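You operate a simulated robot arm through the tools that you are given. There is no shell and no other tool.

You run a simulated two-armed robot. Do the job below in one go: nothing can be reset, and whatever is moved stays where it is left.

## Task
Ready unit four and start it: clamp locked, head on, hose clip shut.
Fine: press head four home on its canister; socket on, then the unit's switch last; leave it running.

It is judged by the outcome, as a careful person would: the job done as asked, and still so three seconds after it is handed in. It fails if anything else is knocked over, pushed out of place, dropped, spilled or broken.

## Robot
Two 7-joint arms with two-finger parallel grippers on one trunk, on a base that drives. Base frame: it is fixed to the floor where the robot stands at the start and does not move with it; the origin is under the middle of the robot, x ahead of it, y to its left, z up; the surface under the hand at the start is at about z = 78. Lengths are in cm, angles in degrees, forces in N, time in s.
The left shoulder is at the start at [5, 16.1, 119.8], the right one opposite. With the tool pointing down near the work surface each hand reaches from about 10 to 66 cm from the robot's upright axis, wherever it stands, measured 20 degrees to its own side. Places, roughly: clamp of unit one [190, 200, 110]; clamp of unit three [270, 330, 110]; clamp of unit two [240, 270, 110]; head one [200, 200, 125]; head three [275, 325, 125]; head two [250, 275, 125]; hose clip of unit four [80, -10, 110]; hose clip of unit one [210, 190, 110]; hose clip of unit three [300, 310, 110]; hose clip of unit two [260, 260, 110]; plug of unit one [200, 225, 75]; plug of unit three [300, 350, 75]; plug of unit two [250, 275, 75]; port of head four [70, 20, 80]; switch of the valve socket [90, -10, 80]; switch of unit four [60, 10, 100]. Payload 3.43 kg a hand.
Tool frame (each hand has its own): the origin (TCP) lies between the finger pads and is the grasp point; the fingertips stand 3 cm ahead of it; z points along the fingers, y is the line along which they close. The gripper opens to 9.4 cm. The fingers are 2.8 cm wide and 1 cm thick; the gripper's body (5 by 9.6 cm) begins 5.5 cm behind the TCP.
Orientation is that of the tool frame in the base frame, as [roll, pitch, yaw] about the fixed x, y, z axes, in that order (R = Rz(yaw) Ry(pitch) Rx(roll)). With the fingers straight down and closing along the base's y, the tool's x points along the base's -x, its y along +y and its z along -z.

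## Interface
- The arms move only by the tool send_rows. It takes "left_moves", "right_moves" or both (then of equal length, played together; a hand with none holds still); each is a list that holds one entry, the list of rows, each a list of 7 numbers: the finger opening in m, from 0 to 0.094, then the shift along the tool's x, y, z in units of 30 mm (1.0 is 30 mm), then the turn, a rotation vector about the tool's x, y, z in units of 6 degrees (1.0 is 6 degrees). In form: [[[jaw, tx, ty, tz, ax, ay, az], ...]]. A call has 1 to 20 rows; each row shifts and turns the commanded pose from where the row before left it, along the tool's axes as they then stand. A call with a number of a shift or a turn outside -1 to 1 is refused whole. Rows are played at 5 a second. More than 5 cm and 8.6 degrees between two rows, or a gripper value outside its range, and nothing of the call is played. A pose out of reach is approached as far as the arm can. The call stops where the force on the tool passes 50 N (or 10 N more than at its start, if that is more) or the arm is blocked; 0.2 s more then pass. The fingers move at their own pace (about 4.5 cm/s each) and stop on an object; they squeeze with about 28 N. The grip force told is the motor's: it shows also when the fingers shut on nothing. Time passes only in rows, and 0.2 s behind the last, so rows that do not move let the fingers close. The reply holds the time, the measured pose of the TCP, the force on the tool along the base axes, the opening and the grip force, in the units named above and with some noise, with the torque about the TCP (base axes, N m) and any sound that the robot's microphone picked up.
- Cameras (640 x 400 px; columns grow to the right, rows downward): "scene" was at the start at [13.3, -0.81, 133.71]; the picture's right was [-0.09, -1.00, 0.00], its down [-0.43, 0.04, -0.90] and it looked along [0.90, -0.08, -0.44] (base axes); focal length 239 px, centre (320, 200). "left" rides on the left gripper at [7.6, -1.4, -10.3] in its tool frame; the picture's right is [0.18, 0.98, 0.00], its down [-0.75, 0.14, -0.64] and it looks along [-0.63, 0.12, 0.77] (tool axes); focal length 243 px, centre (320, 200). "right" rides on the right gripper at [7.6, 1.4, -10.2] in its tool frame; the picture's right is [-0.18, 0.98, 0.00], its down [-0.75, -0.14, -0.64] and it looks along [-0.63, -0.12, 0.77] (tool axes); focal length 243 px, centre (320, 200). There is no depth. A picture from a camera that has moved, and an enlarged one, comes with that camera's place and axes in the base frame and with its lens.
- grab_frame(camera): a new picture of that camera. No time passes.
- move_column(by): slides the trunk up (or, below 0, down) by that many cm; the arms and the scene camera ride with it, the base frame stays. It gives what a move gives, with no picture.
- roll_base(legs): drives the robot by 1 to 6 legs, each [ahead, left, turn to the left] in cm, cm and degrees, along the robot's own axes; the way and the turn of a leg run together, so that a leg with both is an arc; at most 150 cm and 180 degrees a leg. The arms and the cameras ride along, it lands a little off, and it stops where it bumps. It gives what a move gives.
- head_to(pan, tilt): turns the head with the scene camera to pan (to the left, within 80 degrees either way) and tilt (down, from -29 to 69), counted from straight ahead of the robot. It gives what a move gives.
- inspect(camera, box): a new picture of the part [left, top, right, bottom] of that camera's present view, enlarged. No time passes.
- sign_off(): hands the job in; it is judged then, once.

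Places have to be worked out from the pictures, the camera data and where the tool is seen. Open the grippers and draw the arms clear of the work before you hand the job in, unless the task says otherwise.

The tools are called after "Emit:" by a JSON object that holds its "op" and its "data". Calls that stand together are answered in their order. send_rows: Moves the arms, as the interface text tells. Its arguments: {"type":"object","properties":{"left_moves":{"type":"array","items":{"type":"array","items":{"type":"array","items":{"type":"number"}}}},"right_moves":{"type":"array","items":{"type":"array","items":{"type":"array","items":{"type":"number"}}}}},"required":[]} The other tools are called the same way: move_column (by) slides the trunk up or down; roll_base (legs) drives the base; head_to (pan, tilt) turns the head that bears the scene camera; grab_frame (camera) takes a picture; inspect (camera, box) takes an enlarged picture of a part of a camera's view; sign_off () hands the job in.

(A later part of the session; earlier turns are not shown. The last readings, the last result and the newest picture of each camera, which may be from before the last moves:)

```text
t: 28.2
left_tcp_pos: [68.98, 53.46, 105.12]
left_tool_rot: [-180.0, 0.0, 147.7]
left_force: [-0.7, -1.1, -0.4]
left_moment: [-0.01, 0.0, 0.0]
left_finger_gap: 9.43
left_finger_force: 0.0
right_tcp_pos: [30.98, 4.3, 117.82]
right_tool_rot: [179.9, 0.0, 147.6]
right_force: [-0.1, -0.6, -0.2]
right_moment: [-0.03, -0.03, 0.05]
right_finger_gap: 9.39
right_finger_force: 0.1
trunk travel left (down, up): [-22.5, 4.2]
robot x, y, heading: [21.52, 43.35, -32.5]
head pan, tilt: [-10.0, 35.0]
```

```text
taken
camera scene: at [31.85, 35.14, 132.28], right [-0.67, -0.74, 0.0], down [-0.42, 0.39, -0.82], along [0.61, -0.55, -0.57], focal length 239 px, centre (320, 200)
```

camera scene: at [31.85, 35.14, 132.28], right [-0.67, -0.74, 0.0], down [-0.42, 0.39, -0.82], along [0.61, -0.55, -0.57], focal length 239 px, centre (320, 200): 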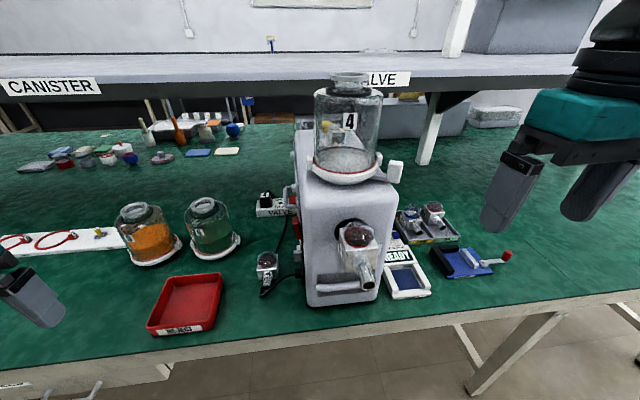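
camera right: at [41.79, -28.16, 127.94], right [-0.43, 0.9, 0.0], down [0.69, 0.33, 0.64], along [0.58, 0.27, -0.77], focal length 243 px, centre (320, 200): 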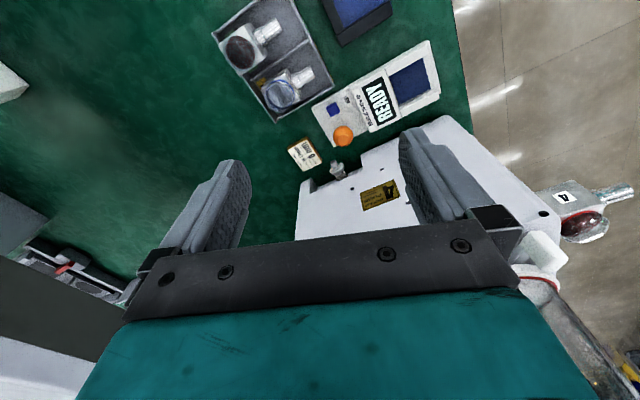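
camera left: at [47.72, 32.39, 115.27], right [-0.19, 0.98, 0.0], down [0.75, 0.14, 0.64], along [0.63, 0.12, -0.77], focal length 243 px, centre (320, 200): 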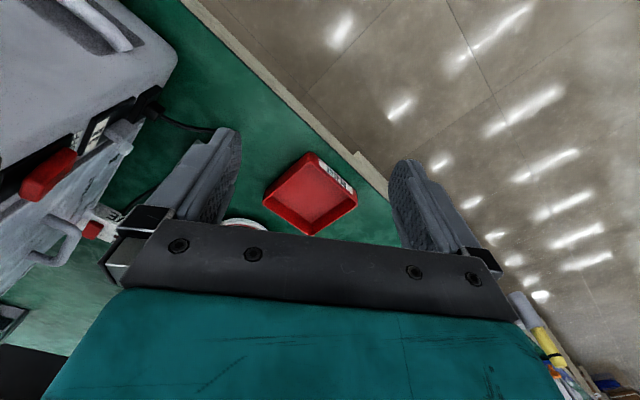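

Emit:
{"op": "inspect", "data": {"camera": "scene", "box": [235, 180, 315, 300]}}

Emit:
{"op": "inspect", "data": {"camera": "scene", "box": [245, 245, 305, 300]}}

Emit:
{"op": "inspect", "data": {"camera": "scene", "box": [290, 60, 410, 200]}}

Emit:
{"op": "inspect", "data": {"camera": "scene", "box": [250, 185, 305, 225]}}

Emit:
{"op": "inspect", "data": {"camera": "left", "box": [0, 0, 320, 240]}}

```text
3.33 times, centred on (275, 240) of scene
camera zoom: at [31.85, 35.14, 132.28], right [-0.67, -0.74, 0.0], down [-0.42, 0.39, -0.82], along [0.61, -0.55, -0.57], focal length 797 px, centre (470, 67)
```

zoom: 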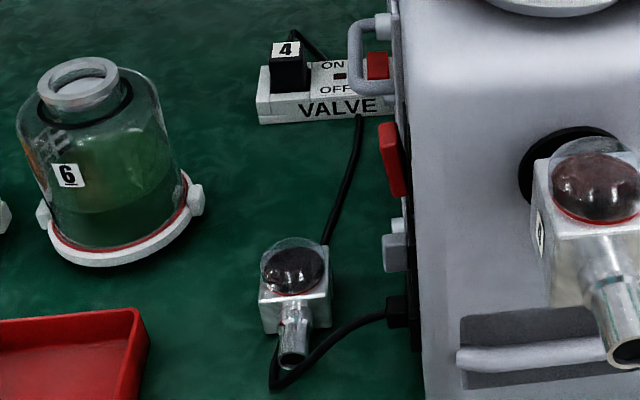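

```text
7.27 times, centred on (275, 272) of scene
camera zoom: at [31.85, 35.14, 132.28], right [-0.67, -0.74, 0.0], down [-0.42, 0.39, -0.82], along [0.61, -0.55, -0.57], focal length 1739 px, centre (647, -327)
```

zoom: 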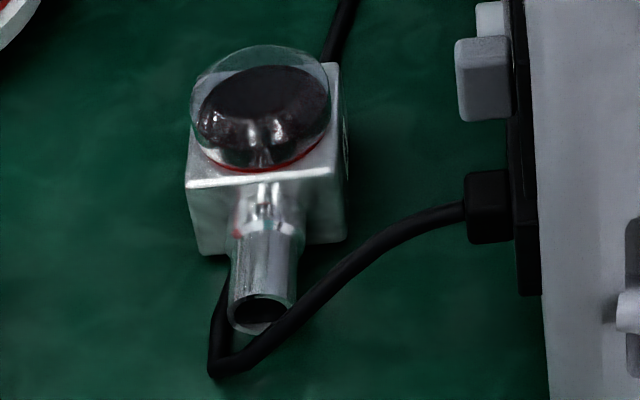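

```text
2.86 times, centred on (350, 130) of scene
camera zoom: at [31.85, 35.14, 132.28], right [-0.67, -0.74, 0.0], down [-0.42, 0.39, -0.82], along [0.61, -0.55, -0.57], focal length 683 px, centre (234, 400)
```

zoom: 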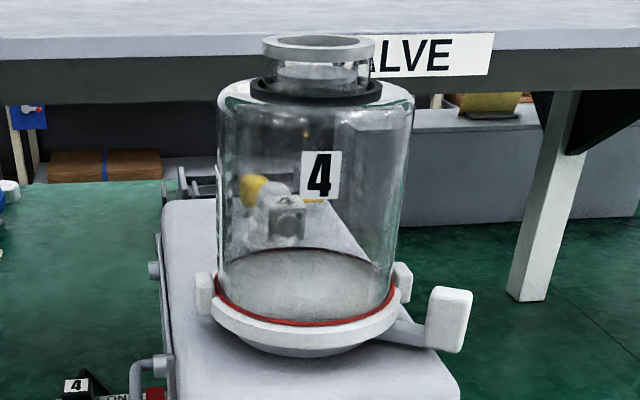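

```text
10.00 times, centred on (278, 205) of scene
camera zoom: at [31.85, 35.14, 132.28], right [-0.67, -0.74, 0.0], down [-0.42, 0.39, -0.82], along [0.61, -0.55, -0.57], focal length 2391 px, centre (745, 150)
```

zoom: 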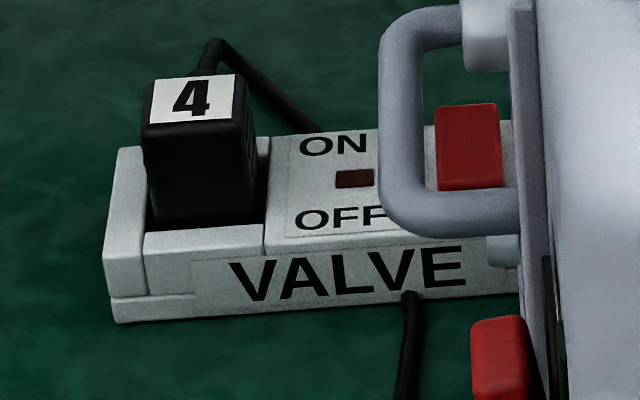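

```text
1.67 times, centred on (160, 120) of left
camera zoom: at [61.82, 56.2, 115.3], right [0.37, 0.93, 0.0], down [0.71, -0.28, 0.64], along [0.6, -0.24, -0.77], focal length 404 px, centre (587, 333)
```

zoom: 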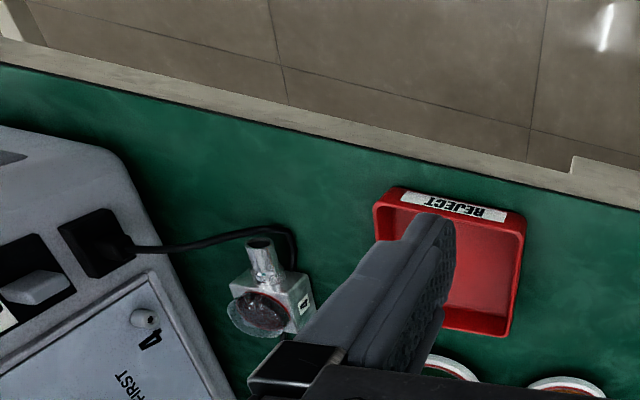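

Head four is the loose block (a "4" is visible on it), centre about [72,17,82], nozzle facing the aisle. I read the text on the unit's side plate from the left camera.

Emit:
{"op": "inspect", "data": {"camera": "left", "box": [0, 170, 100, 250]}}

Emit:
{"op": "inspect", "data": {"camera": "left", "box": [100, 120, 190, 210]}}

Emit:
{"op": "grab_frame", "data": {"camera": "right"}}

```text
5.00 times, centred on (50, 210) of left
camera zoom: at [61.82, 56.2, 115.3], right [0.37, 0.93, 0.0], down [0.71, -0.28, 0.64], along [0.6, -0.24, -0.77], focal length 1213 px, centre (1670, 150)
```

zoom: 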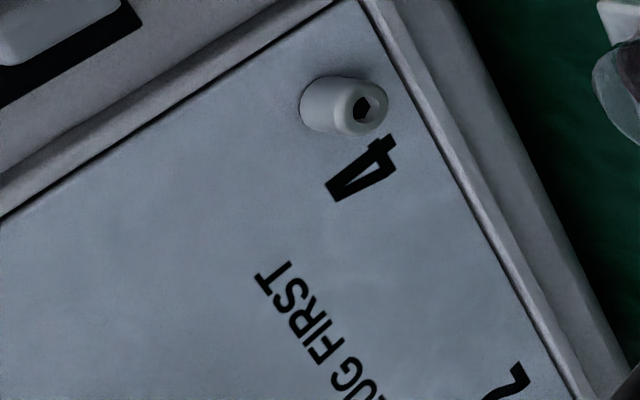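

```text
4.44 times, centred on (145, 165) of left
camera zoom: at [61.82, 56.2, 115.3], right [0.37, 0.93, 0.0], down [0.71, -0.28, 0.64], along [0.6, -0.24, -0.77], focal length 1078 px, centre (1098, 356)
```

zoom: 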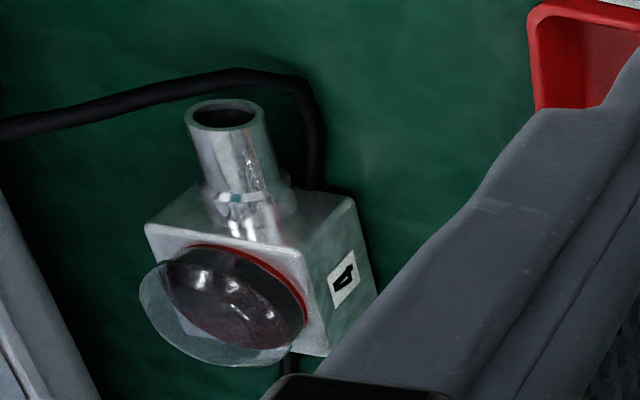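

```text
taken
camera right: at [25.1, 9.57, 128.08], right [0.68, 0.73, 0.0], down [0.56, -0.52, 0.64], along [0.47, -0.44, -0.77], focal length 243 px, centre (320, 200)
```

right: 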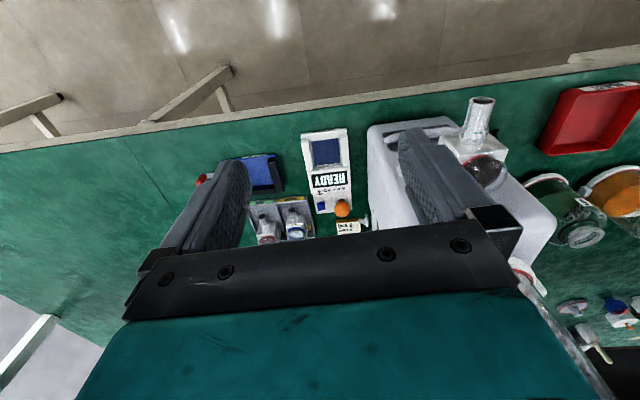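

The plate just says "UNPLUG FIRST" (maintenance). I judge the neck top at [58.7,4.5,126.8], the clamp's lever block at [50.2,0.7,112.7] (front-right); in ready units it points straight to the front. I raise the trunk and test whether the right hand can yaw enough at a free spot right of the unit.

Emit:
{"op": "move_column", "data": {"by": 4}}

Emit:
{"op": "send_rows", "data": {"right_moves": [[[0.0, -0.9, -0.16, 0, 0, 0, 0], [0.0, -0.9, -0.16, 0, 0, 0, 0], [0.0, -0.9, -0.16, 0, 0, 0, 0], [0.0, -0.9, -0.16, 0, 0, 0, 0], [0.0, -0.9, -0.16, 0, 0, 0, 0], [0.0, -0.9, -0.16, 0, 0, 0, 0], [0.0, 0, 0, 0, 0, 0, -1], [0.0, 0, 0, 0, 0, 0, -1], [0.0, 0, 0, 0, 0, 0, -1], [0.0, 0, 0, 0, 0, 0, -1], [0.0, 0, 0, 0, 0, 0, -1], [0.0, 0, 0, 0, 0, 0, -1], [0.0, 0, 0, 0, 0, 0, -1], [0.0, 0, 0, 0, 0, 0, -1], [0.0, 0, 0, 0, 0, 0, -1], [0.0, 0, 0, 0, 0, 0, -1], [0.0, 0, 0, 0, 0, 0, -1], [0.0, 0, 0, 0, 0, 0, -1]]]}}

Emit:
{"op": "grab_frame", "data": {"camera": "scene"}}

Emit:
{"op": "grab_frame", "data": {"camera": "right"}}

```text
t: 29.0
left_tcp_pos: [69.06, 53.47, 108.97]
left_tool_rot: [-180.0, -0.1, 147.8]
left_force: [-0.1, 1.1, -0.1]
left_moment: [-0.04, 0.0, 0.0]
left_finger_gap: 9.41
left_finger_force: 0.0
right_tcp_pos: [31.03, 4.2, 121.82]
right_tool_rot: [180.0, 0.0, 147.6]
right_force: [-0.3, 0.1, 0.2]
right_moment: [-0.05, 0.01, -0.03]
right_finger_gap: 9.4
right_finger_force: 0.0
trunk travel left (down, up): [-26.5, 0.2]
robot x, y, heading: [22.0, 43.17, -32.4]
head pan, tilt: [-10.0, 35.0]
```

```text
t: 32.8
left_tcp_pos: [69.08, 53.49, 109.07]
left_tool_rot: [180.0, -0.1, 147.7]
left_force: [-0.8, 0.2, 0.1]
left_moment: [-0.05, 0.04, -0.02]
left_finger_gap: 9.42
left_finger_force: 0.2
right_tcp_pos: [40.63, 9.9, 120.16]
right_tool_rot: [-179.9, 0.0, -140.5]
right_force: [-0.2, -0.4, 1.3]
right_moment: [-0.02, -0.02, 0.0]
right_finger_gap: 0.0
right_finger_force: 28.1
right hand out of reach, approached as far as the arm can: row 12, 13, 14, 15, 16, 17, 18
trunk travel left (down, up): [-26.5, 0.2]
robot x, y, heading: [22.0, 43.31, -32.2]
head pan, tilt: [-10.0, 35.0]
```

```text
taken
camera scene: at [31.86, 35.16, 136.28], right [-0.67, -0.74, 0.0], down [-0.42, 0.39, -0.82], along [0.61, -0.55, -0.57], focal length 239 px, centre (320, 200)
```

scene: 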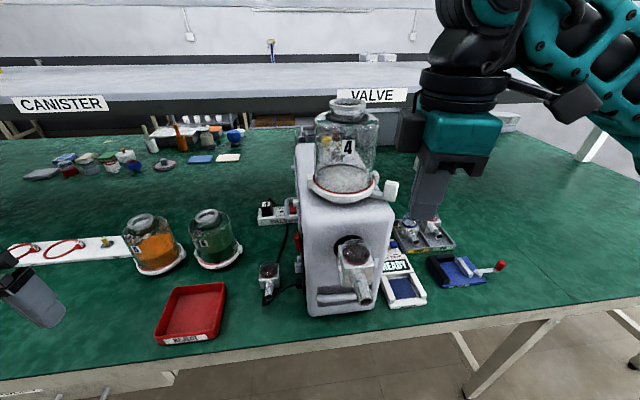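

```text
taken
camera right: at [33.67, 6.34, 130.35], right [-0.48, 0.88, 0.0], down [0.67, 0.37, 0.64], along [0.56, 0.31, -0.77], focal length 243 px, centre (320, 200)
```

right: 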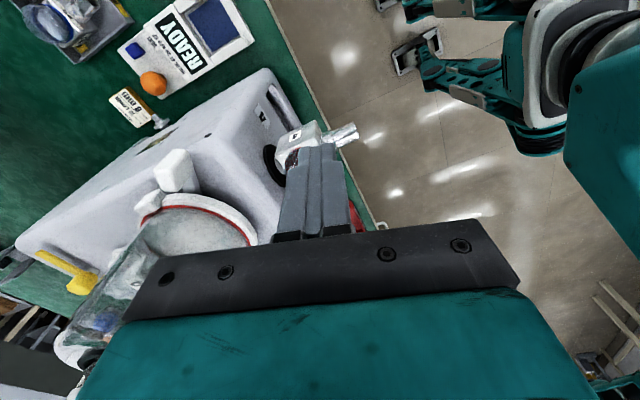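

The right wrist runs out of range turning that way. I turn it back and test the mirrored left hand turning in the same sense (it should have more room).

Emit:
{"op": "send_rows", "data": {"right_moves": [[[0.0, 0, 0, 0, 0, 0, 1], [0.0, 0, 0, 0, 0, 0, 1], [0.0, 0, 0, 0, 0, 0, 1], [0.0, 0, 0, 0, 0, 0, 1], [0.0, 0, 0, 0, 0, 0, 1], [0.0, 0, 0, 0, 0, 0, 1], [0.0, 0, 0, 0, 0, 0, 1], [0.0, 0, 0, 0, 0, 0, 1], [0.0, 0, 0, 0, 0, 0, 1], [0.0, 0, 0, 0, 0, 0, 1], [0.0, 0, 0, 0, 0, 0, 1], [0.0, 0, 0, 0, 0, 0, 1]]], "left_moves": [[[0.0, 0, 0, 0, 0, 0, -1], [0.0, 0, 0, 0, 0, 0, -1], [0.0, 0, 0, 0, 0, 0, -1], [0.0, 0, 0, 0, 0, 0, -1], [0.0, 0, 0, 0, 0, 0, -1], [0.0, 0, 0, 0, 0, 0, -1], [0.0, 0, 0, 0, 0, 0, -1], [0.0, 0, 0, 0, 0, 0, -1], [0.0, 0, 0, 0, 0, 0, -1], [0.0, 0, 0, 0, 0, 0, -1], [0.0, 0, 0, 0, 0, 0, -1], [0.0, 0, 0, 0, 0, 0, -1]]]}}

Emit:
{"op": "inspect", "data": {"camera": "right", "box": [0, 120, 260, 300]}}

Emit:
{"op": "grab_frame", "data": {"camera": "left"}}

```text
t: 35.4
left_tcp_pos: [69.04, 53.52, 109.12]
left_tool_rot: [-180.0, 0.0, -140.3]
left_force: [0.3, -0.1, -0.5]
left_moment: [-0.02, 0.02, 0.04]
left_finger_gap: 0.0
left_finger_force: 27.5
right_tcp_pos: [40.62, 9.99, 120.07]
right_tool_rot: [179.9, 0.0, 147.4]
right_force: [-0.9, 0.8, -0.7]
right_moment: [-0.02, -0.02, 0.01]
right_finger_gap: 0.0
right_finger_force: 27.7
trunk travel left (down, up): [-26.5, 0.2]
robot x, y, heading: [22.02, 43.22, -32.2]
head pan, tilt: [-10.0, 35.0]
```

```text
2.22 times, centred on (130, 210) of right
camera zoom: at [34.78, 15.39, 130.34], right [0.68, 0.73, 0.0], down [0.56, -0.52, 0.64], along [0.47, -0.44, -0.77], focal length 539 px, centre (742, 178)
```

zoom: 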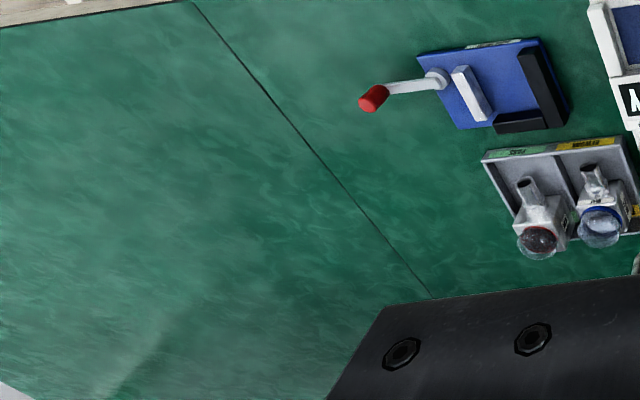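

```text
taken
camera left: at [64.16, 47.37, 119.33], right [-0.77, 0.64, 0.0], down [0.49, 0.59, 0.64], along [0.41, 0.49, -0.77], focal length 243 px, centre (320, 200)
```

left: 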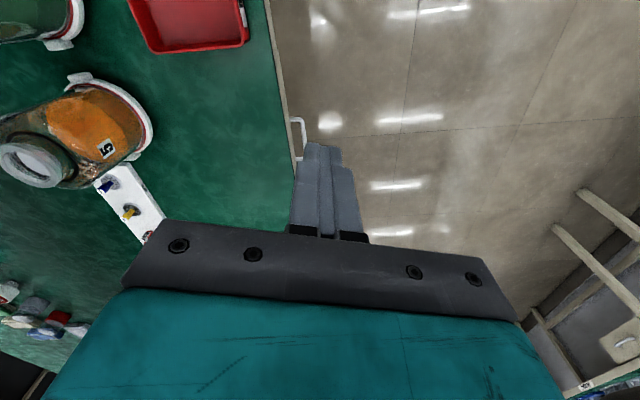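

The left hand turns freely in that sense, so I'll lock the clamp with the left hand from a spot further right. I drive 20 cm to the right along the bench.

Emit:
{"op": "roll_base", "data": {"legs": [[0, -20, 0]]}}

Emit:
{"op": "head_to", "data": {"pan": 0, "tilt": 30}}

Emit:
{"op": "grab_frame", "data": {"camera": "scene"}}

Emit:
{"op": "inspect", "data": {"camera": "scene", "box": [220, 90, 360, 220]}}

```text
t: 37.8
left_tcp_pos: [58.39, 36.43, 109.05]
left_tool_rot: [-180.0, 0.0, -140.5]
left_force: [0.7, 0.4, -0.1]
left_moment: [0.02, -0.02, 0.02]
left_finger_gap: 0.02
left_finger_force: 27.7
right_tcp_pos: [29.77, -6.93, 120.09]
right_tool_rot: [-180.0, 0.0, 147.5]
right_force: [1.1, -0.7, -0.3]
right_moment: [0.02, 0.01, 0.03]
right_finger_gap: 0.0
right_finger_force: 28.0
trunk travel left (down, up): [-26.5, 0.2]
robot x, y, heading: [11.02, 26.22, -32.8]
head pan, tilt: [-10.0, 35.0]
```

```text
t: 38.5
left_tcp_pos: [58.47, 36.5, 109.07]
left_tool_rot: [-180.0, 0.0, -140.6]
left_force: [1.1, 0.5, -0.5]
left_moment: [-0.02, -0.01, -0.01]
left_finger_gap: 0.0
left_finger_force: 27.5
right_tcp_pos: [29.73, -6.83, 120.14]
right_tool_rot: [-179.9, -0.1, 147.4]
right_force: [1.4, 0.3, 0.0]
right_moment: [0.01, 0.0, -0.02]
right_finger_gap: 0.0
right_finger_force: 27.8
trunk travel left (down, up): [-26.5, 0.2]
robot x, y, heading: [10.82, 26.46, -32.8]
head pan, tilt: [0.0, 30.0]
```

```text
taken
camera scene: at [22.23, 19.34, 137.05], right [-0.54, -0.84, 0.0], down [-0.42, 0.27, -0.87], along [0.73, -0.47, -0.5], focal length 239 px, centre (320, 200)
```

scene: 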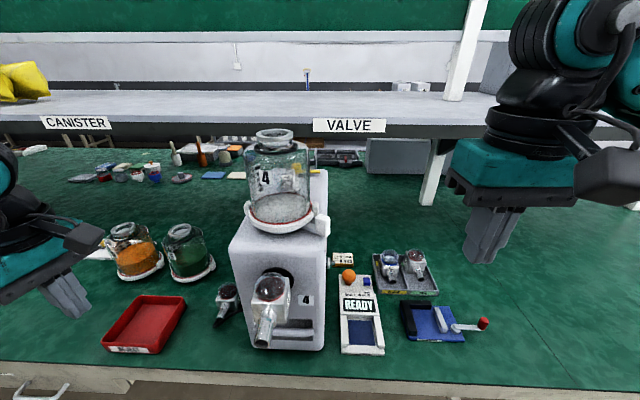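

```text
3.08 times, centred on (290, 155) of scene
camera zoom: at [22.23, 19.34, 137.05], right [-0.54, -0.84, 0.0], down [-0.42, 0.27, -0.87], along [0.73, -0.47, -0.5], focal length 736 px, centre (412, 338)
```

zoom: 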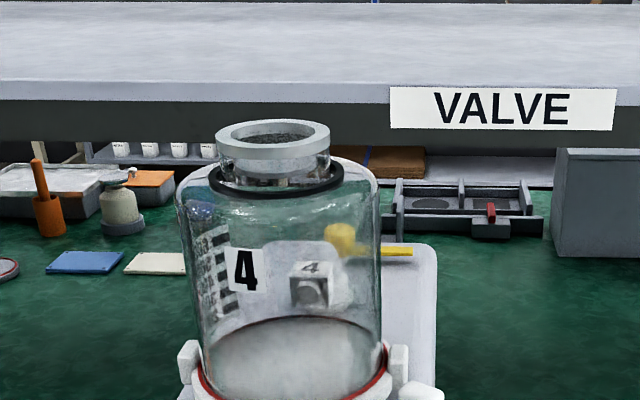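

Emit:
{"op": "inspect", "data": {"camera": "scene", "box": [225, 180, 345, 260]}}

Emit:
{"op": "inspect", "data": {"camera": "scene", "box": [290, 205, 340, 245]}}

```text
5.00 times, centred on (285, 220) of scene
camera zoom: at [22.23, 19.34, 137.05], right [-0.54, -0.84, 0.0], down [-0.42, 0.27, -0.87], along [0.73, -0.47, -0.5], focal length 1196 px, centre (495, 100)
```

zoom: 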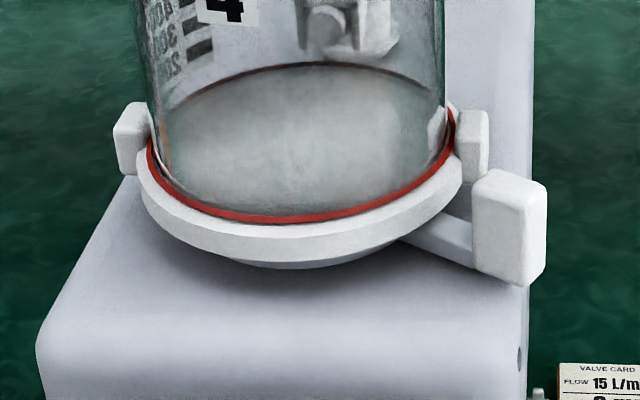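

```text
10.00 times, centred on (315, 225) of scene
camera zoom: at [22.23, 19.34, 137.05], right [-0.54, -0.84, 0.0], down [-0.42, 0.27, -0.87], along [0.73, -0.47, -0.5], focal length 2391 px, centre (370, -50)
```

zoom: 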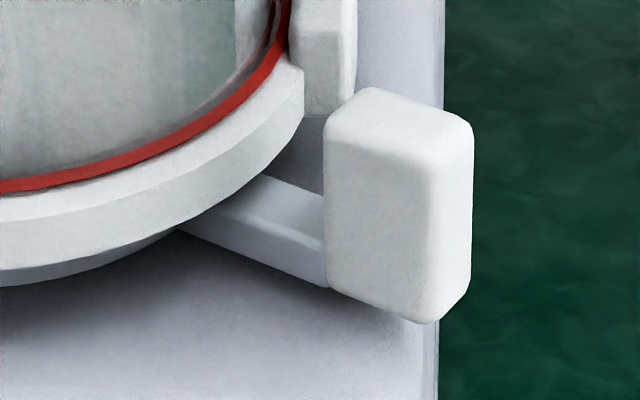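

The lever block is at [50.2,0.7], 9.3 cm from the canister axis [58.7,4.5], with a ring ear close behind it. I move the right hand aside, raise the left (closed) hand and bring it round in front of the unit.

Emit:
{"op": "send_rows", "data": {"left_moves": [[[0, 0, 0, -0.9, 0, 0, 0], [0, 0, 0, -0.9, 0, 0, 0], [0, 0, 0, -0.9, 0, 0, 0], [0, 0, 0, -0.9, 0, 0, 0], [0, 0, 0, -0.75, 0, 0, 0], [0, 0.974, -0.25, 0, 0, 0, 0], [0, 0.974, -0.25, 0, 0, 0, 0], [0, 0.974, -0.25, 0, 0, 0, 0], [0, 0.974, -0.25, 0, 0, 0, 0], [0, 0.974, -0.25, 0, 0, 0, 0], [0, 0.974, -0.25, 0, 0, 0, 0], [0, 0.974, -0.25, 0, 0, 0, 0]]], "right_moves": [[[0, 0.3, -0.9, 0, 0, 0, 0], [0, 0.3, -0.9, 0, 0, 0, 0], [0, 0.3, -0.9, 0, 0, 0, 0], [0, 0.3, -0.9, 0, 0, 0, 0], [0, 0, -0.5, 0, 0, 0, 0], [0, 0, 0, 0, 0, 0, 0], [0, 0, 0, 0, 0, 0, 0], [0, 0, 0, 0, 0, 0, 0], [0, 0, 0, 0, 0, 0, 0], [0, 0, 0, 0, 0, 0, 0], [0, 0, 0, 0, 0, 0, 0], [0, 0, 0, 0, 0, 0, 0]]]}}

Emit:
{"op": "grab_frame", "data": {"camera": "scene"}}

```text
t: 41.1
left_tcp_pos: [45.98, 19.57, 122.04]
left_tool_rot: [-179.9, -0.1, -140.5]
left_force: [-0.6, 1.0, 0.3]
left_moment: [0.0, -0.01, 0.0]
left_finger_gap: 0.0
left_finger_force: 28.4
right_tcp_pos: [20.18, -15.23, 120.14]
right_tool_rot: [179.9, 0.1, 147.3]
right_force: [-0.1, -0.6, 0.4]
right_moment: [0.0, 0.01, -0.02]
right_finger_gap: 0.0
right_finger_force: 27.5
trunk travel left (down, up): [-26.5, 0.2]
robot x, y, heading: [11.15, 26.35, -32.5]
head pan, tilt: [0.0, 30.0]
```

```text
taken
camera scene: at [22.21, 19.27, 137.05], right [-0.54, -0.84, 0.0], down [-0.42, 0.27, -0.87], along [0.73, -0.47, -0.5], focal length 239 px, centre (320, 200)
```

scene: 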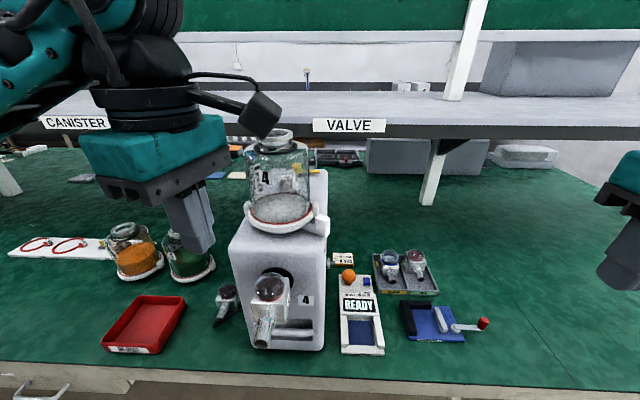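

Clear. I continue past the front, then over to the right-rear side of the lever block, still high.

Emit:
{"op": "send_rows", "data": {"left_moves": [[[0, 0.974, -0.25, 0, 0, 0, 0], [0, 0.974, -0.25, 0, 0, 0, 0], [0, 0.974, -0.25, 0, 0, 0, 0], [0, 0.974, -0.25, 0, 0, 0, 0], [0, 0.974, -0.25, 0, 0, 0, 0], [0, 0.974, -0.25, 0, 0, 0, 0], [0, 0.974, -0.25, 0, 0, 0, 0], [0, -0.545, -0.817, 0, 0, 0, 0], [0, -0.545, -0.817, 0, 0, 0, 0], [0, -0.545, -0.817, 0, 0, 0, 0], [0, -0.545, -0.817, 0, 0, 0, 0], [0, -0.545, -0.817, 0, 0, 0, 0], [0, -0.545, -0.817, 0, 0, 0, 0]]]}}

Emit:
{"op": "grab_frame", "data": {"camera": "scene"}}

Emit:
{"op": "grab_frame", "data": {"camera": "left"}}

```text
t: 43.9
left_tcp_pos: [50.46, -2.59, 122.41]
left_tool_rot: [180.0, 0.0, -140.4]
left_force: [-0.9, 0.1, 0.2]
left_moment: [-0.02, -0.03, 0.01]
left_finger_gap: 0.0
left_finger_force: 28.3
right_tcp_pos: [20.22, -15.3, 120.06]
right_tool_rot: [179.9, 0.0, 147.4]
right_force: [0.7, 1.1, 0.5]
right_moment: [0.01, 0.01, -0.01]
right_finger_gap: 0.0
right_finger_force: 27.7
trunk travel left (down, up): [-26.5, 0.2]
robot x, y, heading: [11.28, 26.22, -32.6]
head pan, tilt: [0.0, 30.0]
```

```text
taken
camera scene: at [22.26, 19.34, 137.05], right [-0.54, -0.84, 0.0], down [-0.42, 0.27, -0.87], along [0.73, -0.47, -0.5], focal length 239 px, centre (320, 200)
```

scene: 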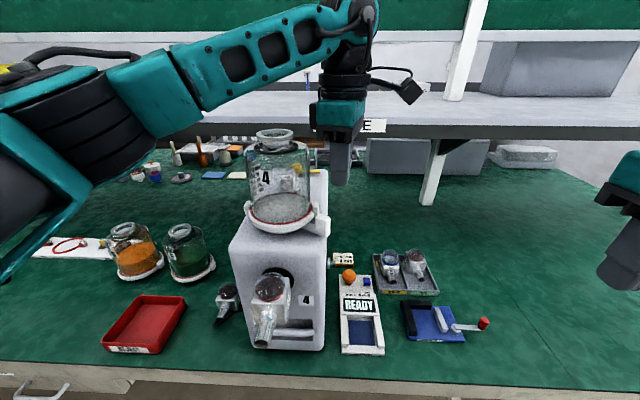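

```text
taken
camera left: at [45.46, -8.66, 132.51], right [-0.77, 0.64, 0.0], down [0.49, 0.59, 0.64], along [0.41, 0.49, -0.77], focal length 243 px, centre (320, 200)
```

left: 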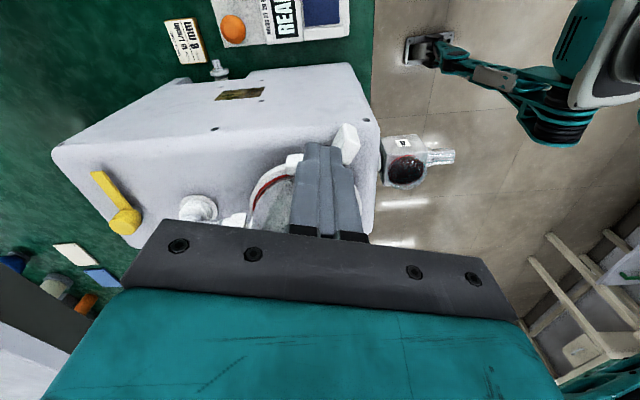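

The hand sits behind the lever block as planned. I zoom to check tip, ear and block relations, and the yellow clip.

Emit:
{"op": "inspect", "data": {"camera": "left", "box": [230, 100, 400, 240]}}

Emit:
{"op": "inspect", "data": {"camera": "left", "box": [70, 140, 250, 250]}}

Emit:
{"op": "inspect", "data": {"camera": "scene", "box": [280, 100, 400, 250]}}

```text
2.86 times, centred on (315, 170) of left
camera zoom: at [45.46, -8.66, 132.51], right [-0.77, 0.64, 0.0], down [0.49, 0.59, 0.64], along [0.41, 0.49, -0.77], focal length 693 px, centre (334, 286)
```

zoom: 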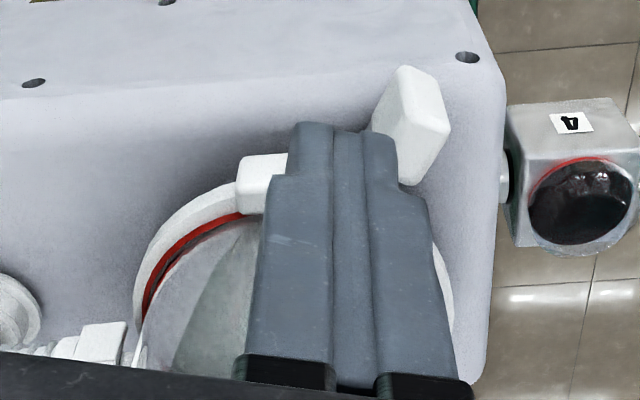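

```text
3.56 times, centred on (160, 195) of left
camera zoom: at [45.46, -8.66, 132.51], right [-0.77, 0.64, 0.0], down [0.49, 0.59, 0.64], along [0.41, 0.49, -0.77], focal length 863 px, centre (889, 218)
```

zoom: 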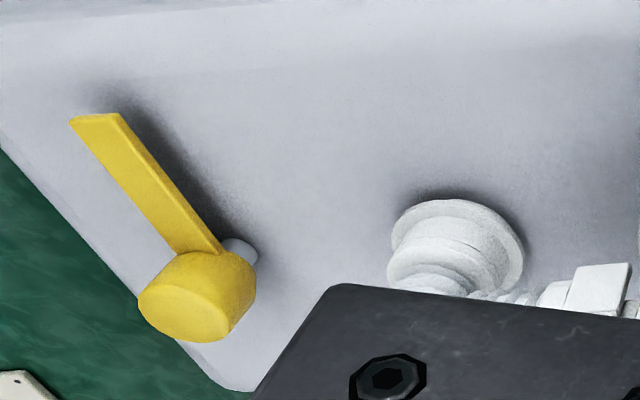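

```text
2.67 times, centred on (340, 175) of scene
camera zoom: at [22.26, 19.34, 137.05], right [-0.54, -0.84, 0.0], down [-0.42, 0.27, -0.87], along [0.73, -0.47, -0.5], focal length 638 px, centre (267, 267)
```

zoom: 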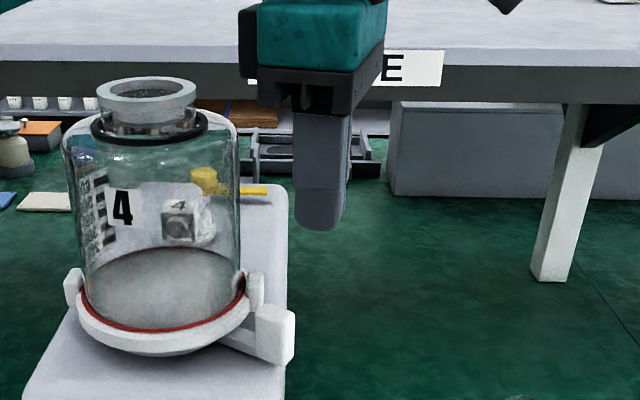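

Block and ear agree with my estimates, and the closed fingers will come down clear of both. I lower the hand 8.5 cm behind the block.

Emit:
{"op": "send_rows", "data": {"left_moves": [[[0, 0, 0, 0.7, 0, 0, 0], [0, 0, 0, 0.7, 0, 0, 0], [0, 0, 0, 0.7, 0, 0, 0], [0, 0, 0, 0.7, 0, 0, 0], [0, 0, 0, 0, 0, 0, 0]]]}}

Emit:
{"op": "inspect", "data": {"camera": "left", "box": [230, 100, 400, 240]}}

Emit:
{"op": "inspect", "data": {"camera": "scene", "box": [280, 150, 380, 250]}}

```text
t: 45.1
left_tcp_pos: [50.29, -2.66, 113.91]
left_tool_rot: [-179.9, -0.1, -140.5]
left_force: [0.4, -0.8, -1.1]
left_moment: [-0.01, -0.01, 0.03]
left_finger_gap: 0.02
left_finger_force: 28.0
right_tcp_pos: [20.08, -15.22, 120.2]
right_tool_rot: [-180.0, 0.0, 147.5]
right_force: [-0.3, -0.3, -0.9]
right_moment: [0.01, 0.02, 0.0]
right_finger_gap: 0.0
right_finger_force: 28.1
trunk travel left (down, up): [-26.5, 0.2]
robot x, y, heading: [10.77, 26.55, -32.7]
head pan, tilt: [0.0, 30.0]
```

```text
2.86 times, centred on (315, 170) of left
camera zoom: at [45.33, -8.72, 124.12], right [-0.77, 0.64, 0.0], down [0.49, 0.59, 0.64], along [0.41, 0.49, -0.77], focal length 693 px, centre (334, 286)
```

zoom: 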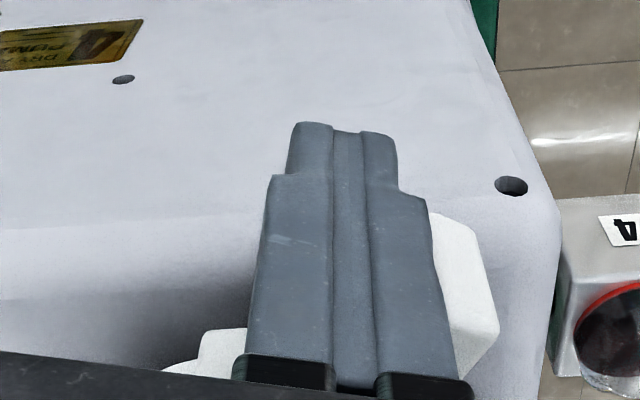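

```text
4.00 times, centred on (330, 200) of scene
camera zoom: at [22.22, 19.35, 137.06], right [-0.54, -0.84, 0.0], down [-0.42, 0.27, -0.87], along [0.73, -0.47, -0.5], focal length 956 px, centre (280, 200)
```

zoom: 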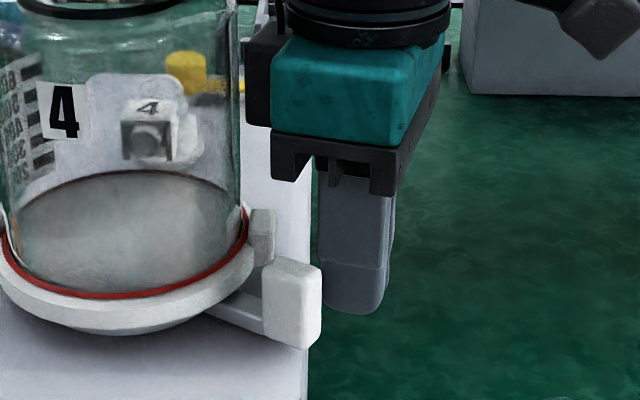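

Fingers are behind the block at its height. I push along an arc about the canister axis, first five steps, then look.

Emit:
{"op": "send_rows", "data": {"left_moves": [[[0, -0.1, 0.367, 0, 0, 0, 1], [0, -0.1, 0.367, 0, 0, 0, 1], [0, -0.02, 0.367, 0, 0, 0, 1], [0, -0.02, 0.367, 0, 0, 0, 1], [0, -0.02, 0.367, 0, 0, 0, 1]]]}}

Emit:
{"op": "inspect", "data": {"camera": "scene", "box": [260, 150, 360, 250]}}

```text
t: 46.3
left_tcp_pos: [48.66, 2.61, 113.76]
left_tool_rot: [-180.0, 0.0, -170.6]
left_force: [-0.6, -0.2, -0.1]
left_moment: [-0.02, -0.02, 0.01]
left_finger_gap: 0.0
left_finger_force: 28.1
right_tcp_pos: [20.12, -15.21, 120.12]
right_tool_rot: [179.9, 0.0, 147.4]
right_force: [0.1, -0.6, 0.0]
right_moment: [-0.03, -0.04, 0.02]
right_finger_gap: 0.01
right_finger_force: 28.1
trunk travel left (down, up): [-26.5, 0.2]
robot x, y, heading: [11.28, 26.13, -32.5]
head pan, tilt: [0.0, 30.0]
```

```text
4.00 times, centred on (310, 200) of scene
camera zoom: at [22.22, 19.35, 137.06], right [-0.54, -0.84, 0.0], down [-0.42, 0.27, -0.87], along [0.73, -0.47, -0.5], focal length 956 px, centre (360, 200)
```

zoom: 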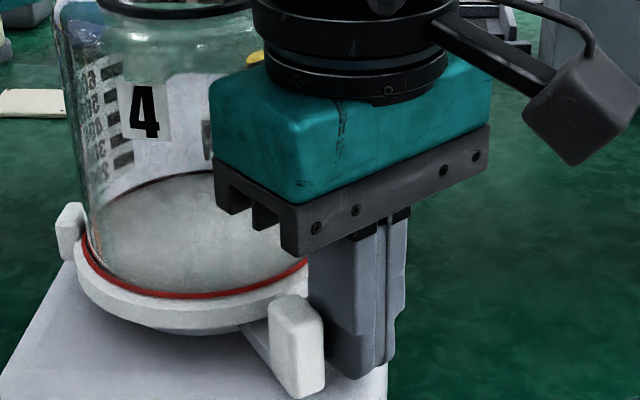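

The block follows with almost no force. I continue the arc to the front.

Emit:
{"op": "send_rows", "data": {"left_moves": [[[0, -0.019, 0.36, 0, 0, 0, 1], [0, -0.019, 0.36, 0, 0, 0, 1], [0, -0.019, 0.36, 0, 0, 0, 1], [0, -0.019, 0.36, 0, 0, 0, 1]]]}}

Emit:
{"op": "inspect", "data": {"camera": "scene", "box": [240, 150, 360, 250]}}

```text
t: 47.3
left_tcp_pos: [48.7, 6.84, 113.77]
left_tool_rot: [-179.9, 0.0, 165.3]
left_force: [-1.9, 0.3, -0.7]
left_moment: [-0.02, -0.08, -0.01]
left_finger_gap: 0.0
left_finger_force: 27.6
right_tcp_pos: [19.97, -15.15, 120.12]
right_tool_rot: [-179.9, 0.1, 147.4]
right_force: [0.5, 0.7, 0.0]
right_moment: [0.02, 0.0, 0.03]
right_finger_gap: 0.0
right_finger_force: 27.7
trunk travel left (down, up): [-26.5, 0.2]
robot x, y, heading: [11.37, 26.61, -32.6]
head pan, tilt: [0.0, 30.0]
```

```text
4.00 times, centred on (300, 200) of scene
camera zoom: at [22.21, 19.35, 137.06], right [-0.54, -0.84, 0.0], down [-0.42, 0.27, -0.87], along [0.73, -0.47, -0.5], focal length 956 px, centre (400, 200)
```

zoom: 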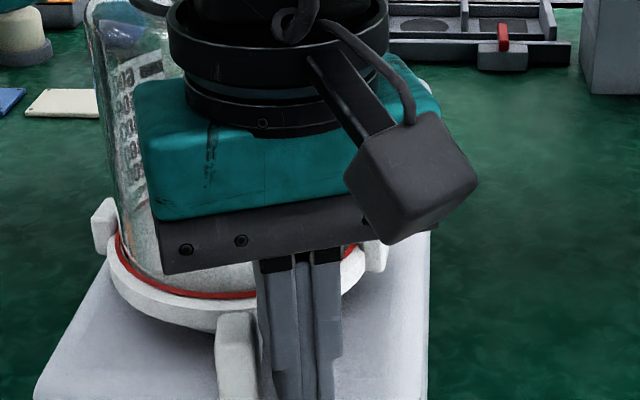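

Nearly at the front. Two small further steps, watching force for the stop.

Emit:
{"op": "send_rows", "data": {"left_moves": [[[0, -0.015, 0.3, 0, 0, 0, 0.8], [0, 0, 0, 0, 0, 0, 0]]]}}

Emit:
{"op": "inspect", "data": {"camera": "scene", "box": [240, 170, 340, 250]}}

Emit:
{"op": "inspect", "data": {"camera": "left", "box": [230, 100, 400, 240]}}

```text
t: 47.9
left_tcp_pos: [48.9, 7.7, 113.78]
left_tool_rot: [179.9, 0.0, 160.6]
left_force: [-3.1, -0.3, 0.4]
left_moment: [0.01, -0.16, -0.09]
left_finger_gap: 0.0
left_finger_force: 27.6
right_tcp_pos: [20.04, -15.16, 120.16]
right_tool_rot: [-179.9, 0.1, 147.4]
right_force: [0.6, 0.2, -0.8]
right_moment: [-0.01, 0.02, 0.01]
right_finger_gap: 0.0
right_finger_force: 28.1
trunk travel left (down, up): [-26.5, 0.2]
robot x, y, heading: [11.09, 26.63, -32.7]
head pan, tilt: [0.0, 30.0]
```

```text
5.00 times, centred on (290, 210) of scene
camera zoom: at [22.18, 19.35, 137.06], right [-0.54, -0.84, 0.0], down [-0.42, 0.27, -0.87], along [0.73, -0.47, -0.5], focal length 1196 px, centre (470, 150)
```

zoom: 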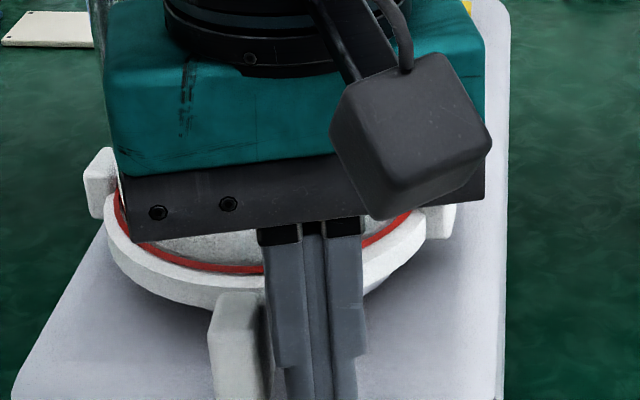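

```text
2.86 times, centred on (315, 170) of left
camera zoom: at [41.38, 8.78, 123.98], right [0.15, 0.99, 0.0], down [0.76, -0.12, 0.64], along [0.63, -0.1, -0.77], focal length 693 px, centre (334, 286)
```

zoom: 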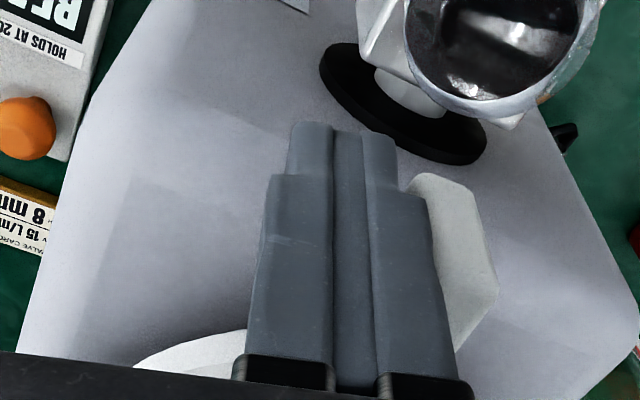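

The block is now at about [51,9.6], pointing straight to the front. One small extra step to see whether it is against its stop.

Emit:
{"op": "send_rows", "data": {"left_moves": [[[0, -0.01, 0.15, 0, 0, 0, 0.4], [0, 0, 0, 0, 0, 0, 0]]]}}

```text
t: 48.5
left_tcp_pos: [49.15, 8.01, 113.73]
left_tool_rot: [-180.0, 0.0, 158.1]
left_force: [-6.2, -0.9, -1.0]
left_moment: [0.05, -0.33, -0.13]
left_finger_gap: 0.0
left_finger_force: 27.8
right_tcp_pos: [19.99, -15.16, 120.17]
right_tool_rot: [-180.0, 0.2, 147.4]
right_force: [0.2, -0.1, 0.2]
right_moment: [-0.01, 0.01, -0.01]
right_finger_gap: 0.0
right_finger_force: 28.5
trunk travel left (down, up): [-26.5, 0.2]
robot x, y, heading: [11.05, 26.72, -32.6]
head pan, tilt: [0.0, 30.0]
```

A clear reaction of ~6 N has built up, suggesting the stop. I back off tangentially, raise the hand and check the lever.

Emit:
{"op": "send_rows", "data": {"left_moves": [[[0, 0.1, -0.4, 0, 0, 0, 0], [0, 0.3, -0.6, 0, 0, 0, 0], [0, 0, 0, -0.8, 0, 0, 0], [0, 0, 0, -0.8, 0, 0, 0], [0, 0, 0, -0.8, 0, 0, 0], [0, 0.8, -0.8, 0, 0, 0, 0], [0, 0.8, -0.8, 0, 0, 0, 0], [0, 0.8, -0.8, 0, 0, 0, 0], [0, 0.8, 0, 0, 0, 0, 0]]]}}

Emit:
{"op": "inspect", "data": {"camera": "scene", "box": [220, 120, 340, 250]}}

Emit:
{"op": "grab_frame", "data": {"camera": "left"}}

```text
t: 50.5
left_tcp_pos: [35.32, 2.73, 121.01]
left_tool_rot: [-179.9, 0.0, 158.3]
left_force: [0.4, -0.6, -0.7]
left_moment: [-0.02, -0.01, 0.01]
left_finger_gap: 0.0
left_finger_force: 28.1
right_tcp_pos: [20.17, -15.22, 120.17]
right_tool_rot: [180.0, -0.1, 147.4]
right_force: [0.4, 0.6, 0.3]
right_moment: [0.01, -0.01, 0.0]
right_finger_gap: 0.0
right_finger_force: 28.4
trunk travel left (down, up): [-26.5, 0.2]
robot x, y, heading: [10.87, 26.29, -32.6]
head pan, tilt: [0.0, 30.0]
```

```text
3.08 times, centred on (280, 185) of scene
camera zoom: at [22.22, 19.39, 137.06], right [-0.54, -0.84, 0.0], down [-0.42, 0.27, -0.87], along [0.73, -0.47, -0.5], focal length 736 px, centre (443, 246)
```

zoom: 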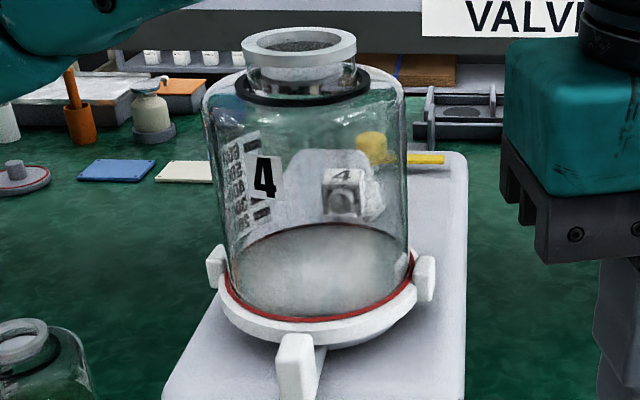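

```text
taken
camera left: at [27.67, 4.14, 131.28], right [0.19, 0.98, 0.0], down [0.75, -0.15, 0.64], along [0.63, -0.12, -0.77], focal length 243 px, centre (320, 200)
```

left: 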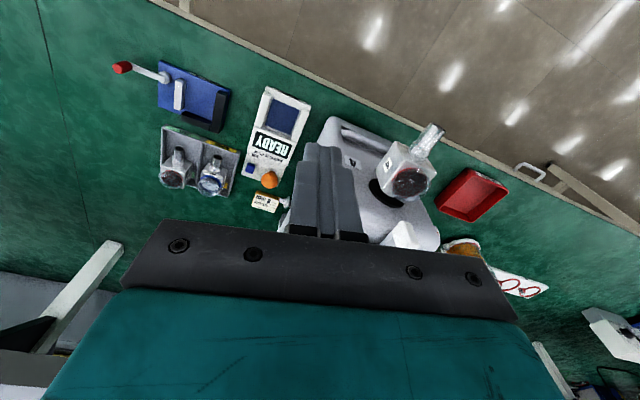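

The lever now points straight front (az ≈145–146°). To be sure it is at its stop I push its right side squarely once more, gently.

Emit:
{"op": "send_rows", "data": {"left_moves": [[[0, 0, 0, 0, 0, 0, 0.9], [0, 0, 0, 0, 0, 0, 0.9], [0, -0.8, 0.94, 0, 0, 0, 0], [0, -0.8, 0.94, 0, 0, 0, 0], [0, -0.8, 0.94, 0, 0, 0, 0], [0, -0.8, 0.8, 0, 0, 0, 0], [0, 0, 0, 0.8, 0, 0, 0], [0, 0, 0, 0.8, 0, 0, 0], [0, 0, 0, 0.8, 0, 0, 0], [0, 0, 0, 0, 0, 0, 0]]]}}

Emit:
{"op": "inspect", "data": {"camera": "scene", "box": [240, 170, 340, 250]}}

```text
t: 52.3
left_tcp_pos: [49.55, 6.36, 118.5]
left_tool_rot: [-178.9, 1.9, 147.7]
left_force: [-4.2, 2.5, 13.0]
left_moment: [-0.24, -0.79, 0.09]
left_finger_gap: 0.01
left_finger_force: 28.2
right_tcp_pos: [20.06, -15.25, 120.17]
right_tool_rot: [-180.0, 0.2, 147.4]
right_force: [1.0, 0.0, -0.6]
right_moment: [-0.01, 0.05, 0.01]
right_finger_gap: 0.02
right_finger_force: 27.7
trunk travel left (down, up): [-26.5, 0.2]
robot x, y, heading: [10.99, 26.35, -32.6]
head pan, tilt: [0.0, 30.0]
stopped in row 8 (left hand): the force on the tool passed its limit at 68 N (the readings are from after the stop); the commanded pose is now the measured one
```

```text
5.00 times, centred on (290, 210) of scene
camera zoom: at [22.11, 19.42, 137.08], right [-0.54, -0.84, 0.0], down [-0.42, 0.27, -0.87], along [0.73, -0.47, -0.5], focal length 1196 px, centre (470, 150)
```

zoom: 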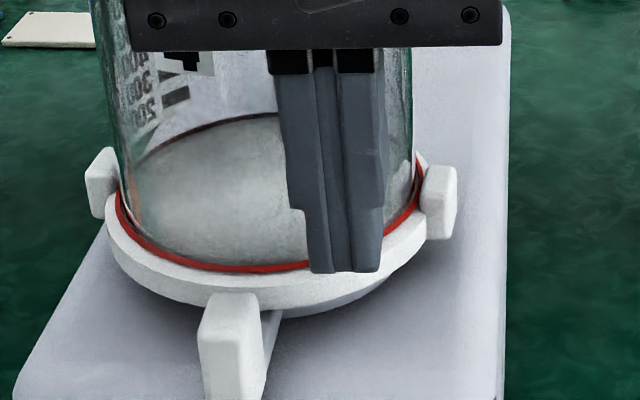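

The gripper housing touched the canister shoulder (too close). I raise and draw away at once and check that the canister hasn't shifted.

Emit:
{"op": "send_rows", "data": {"left_moves": [[[0, 0, 0, -0.8, 0, 0, 0], [0, 0.5, 0, -0.8, 0, 0, 0], [0, 1, 0, 0, 0, 0, 0], [0, 1, -1, 0, 0, 0, 0], [0, 1, -1, 0, 0, 0, 0], [0, 0, -1, 0, 0, 0, 0], [0, 0, -1, 0, 0, 0, 0], [0, 0, 0, 0, 0, 0, 0]]]}}

Emit:
{"op": "inspect", "data": {"camera": "scene", "box": [220, 120, 340, 250]}}

```text
t: 54.1
left_tcp_pos: [34.35, 1.69, 122.94]
left_tool_rot: [-178.9, 1.6, 147.8]
left_force: [0.0, 0.4, -0.6]
left_moment: [-0.02, 0.02, 0.0]
left_finger_gap: 0.01
left_finger_force: 27.6
right_tcp_pos: [20.15, -15.26, 120.08]
right_tool_rot: [179.9, 0.1, 147.4]
right_force: [0.0, -0.5, -0.6]
right_moment: [0.02, 0.01, -0.01]
right_finger_gap: 0.01
right_finger_force: 28.2
trunk travel left (down, up): [-26.5, 0.2]
robot x, y, heading: [11.14, 26.31, -32.7]
head pan, tilt: [0.0, 30.0]
```

```text
3.08 times, centred on (280, 185) of scene
camera zoom: at [22.28, 19.37, 137.06], right [-0.54, -0.84, 0.0], down [-0.42, 0.27, -0.87], along [0.73, -0.47, -0.5], focal length 736 px, centre (443, 246)
```

zoom: 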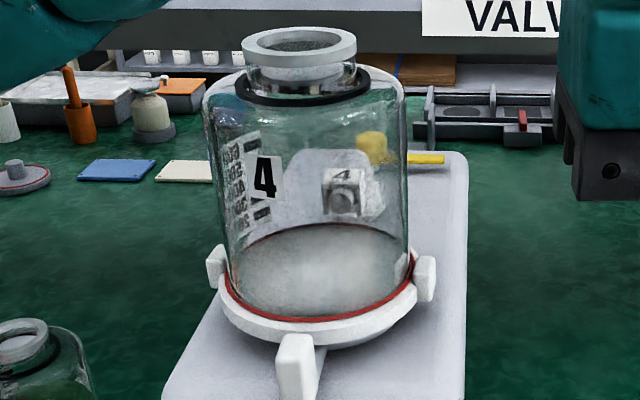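

The picture is unchanged, so canister and unit held. I level the hand again and repeat the check push from slightly further out where the housing stays clear.

Emit:
{"op": "send_rows", "data": {"left_moves": [[[0, 0, 0, 0, -0.183, 0.267, 0], [0, -0.596, 0.83, 0, 0, 0, 0], [0, -0.596, 0.83, 0, 0, 0, 0], [0, -0.596, 0.83, 0, 0, 0, 0], [0, -0.596, 0.83, 0, 0, 0, 0], [0, -0.596, 0.83, 0, 0, 0, 0], [0, 0, 0, 0, 0, 0, 0]]]}}

Emit:
{"op": "inspect", "data": {"camera": "left", "box": [230, 60, 440, 240]}}

```text
t: 55.7
left_tcp_pos: [48.52, 7.7, 122.82]
left_tool_rot: [179.8, 0.1, 147.7]
left_force: [0.0, 0.5, 0.8]
left_moment: [0.01, -0.05, 0.0]
left_finger_gap: 0.0
left_finger_force: 28.5
right_tcp_pos: [20.1, -15.24, 120.16]
right_tool_rot: [180.0, 0.0, 147.4]
right_force: [-0.2, -0.3, 0.9]
right_moment: [0.0, 0.03, -0.02]
right_finger_gap: 0.04
right_finger_force: 27.5
trunk travel left (down, up): [-26.5, 0.2]
robot x, y, heading: [11.29, 26.34, -32.5]
head pan, tilt: [0.0, 30.0]
```

```text
2.22 times, centred on (335, 150) of left
camera zoom: at [41.37, 10.34, 133.09], right [0.37, 0.93, 0.0], down [0.71, -0.28, 0.64], along [0.6, -0.23, -0.77], focal length 539 px, centre (287, 311)
```

zoom: 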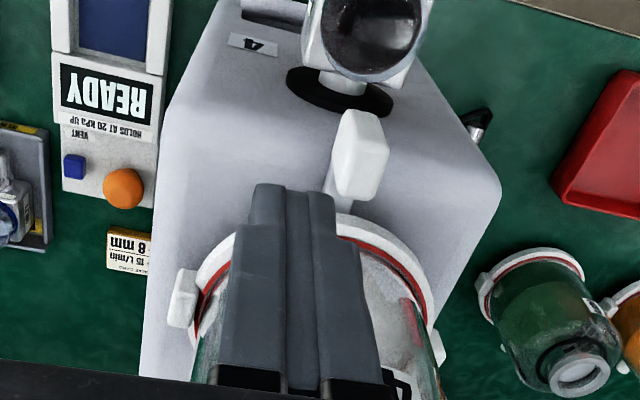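

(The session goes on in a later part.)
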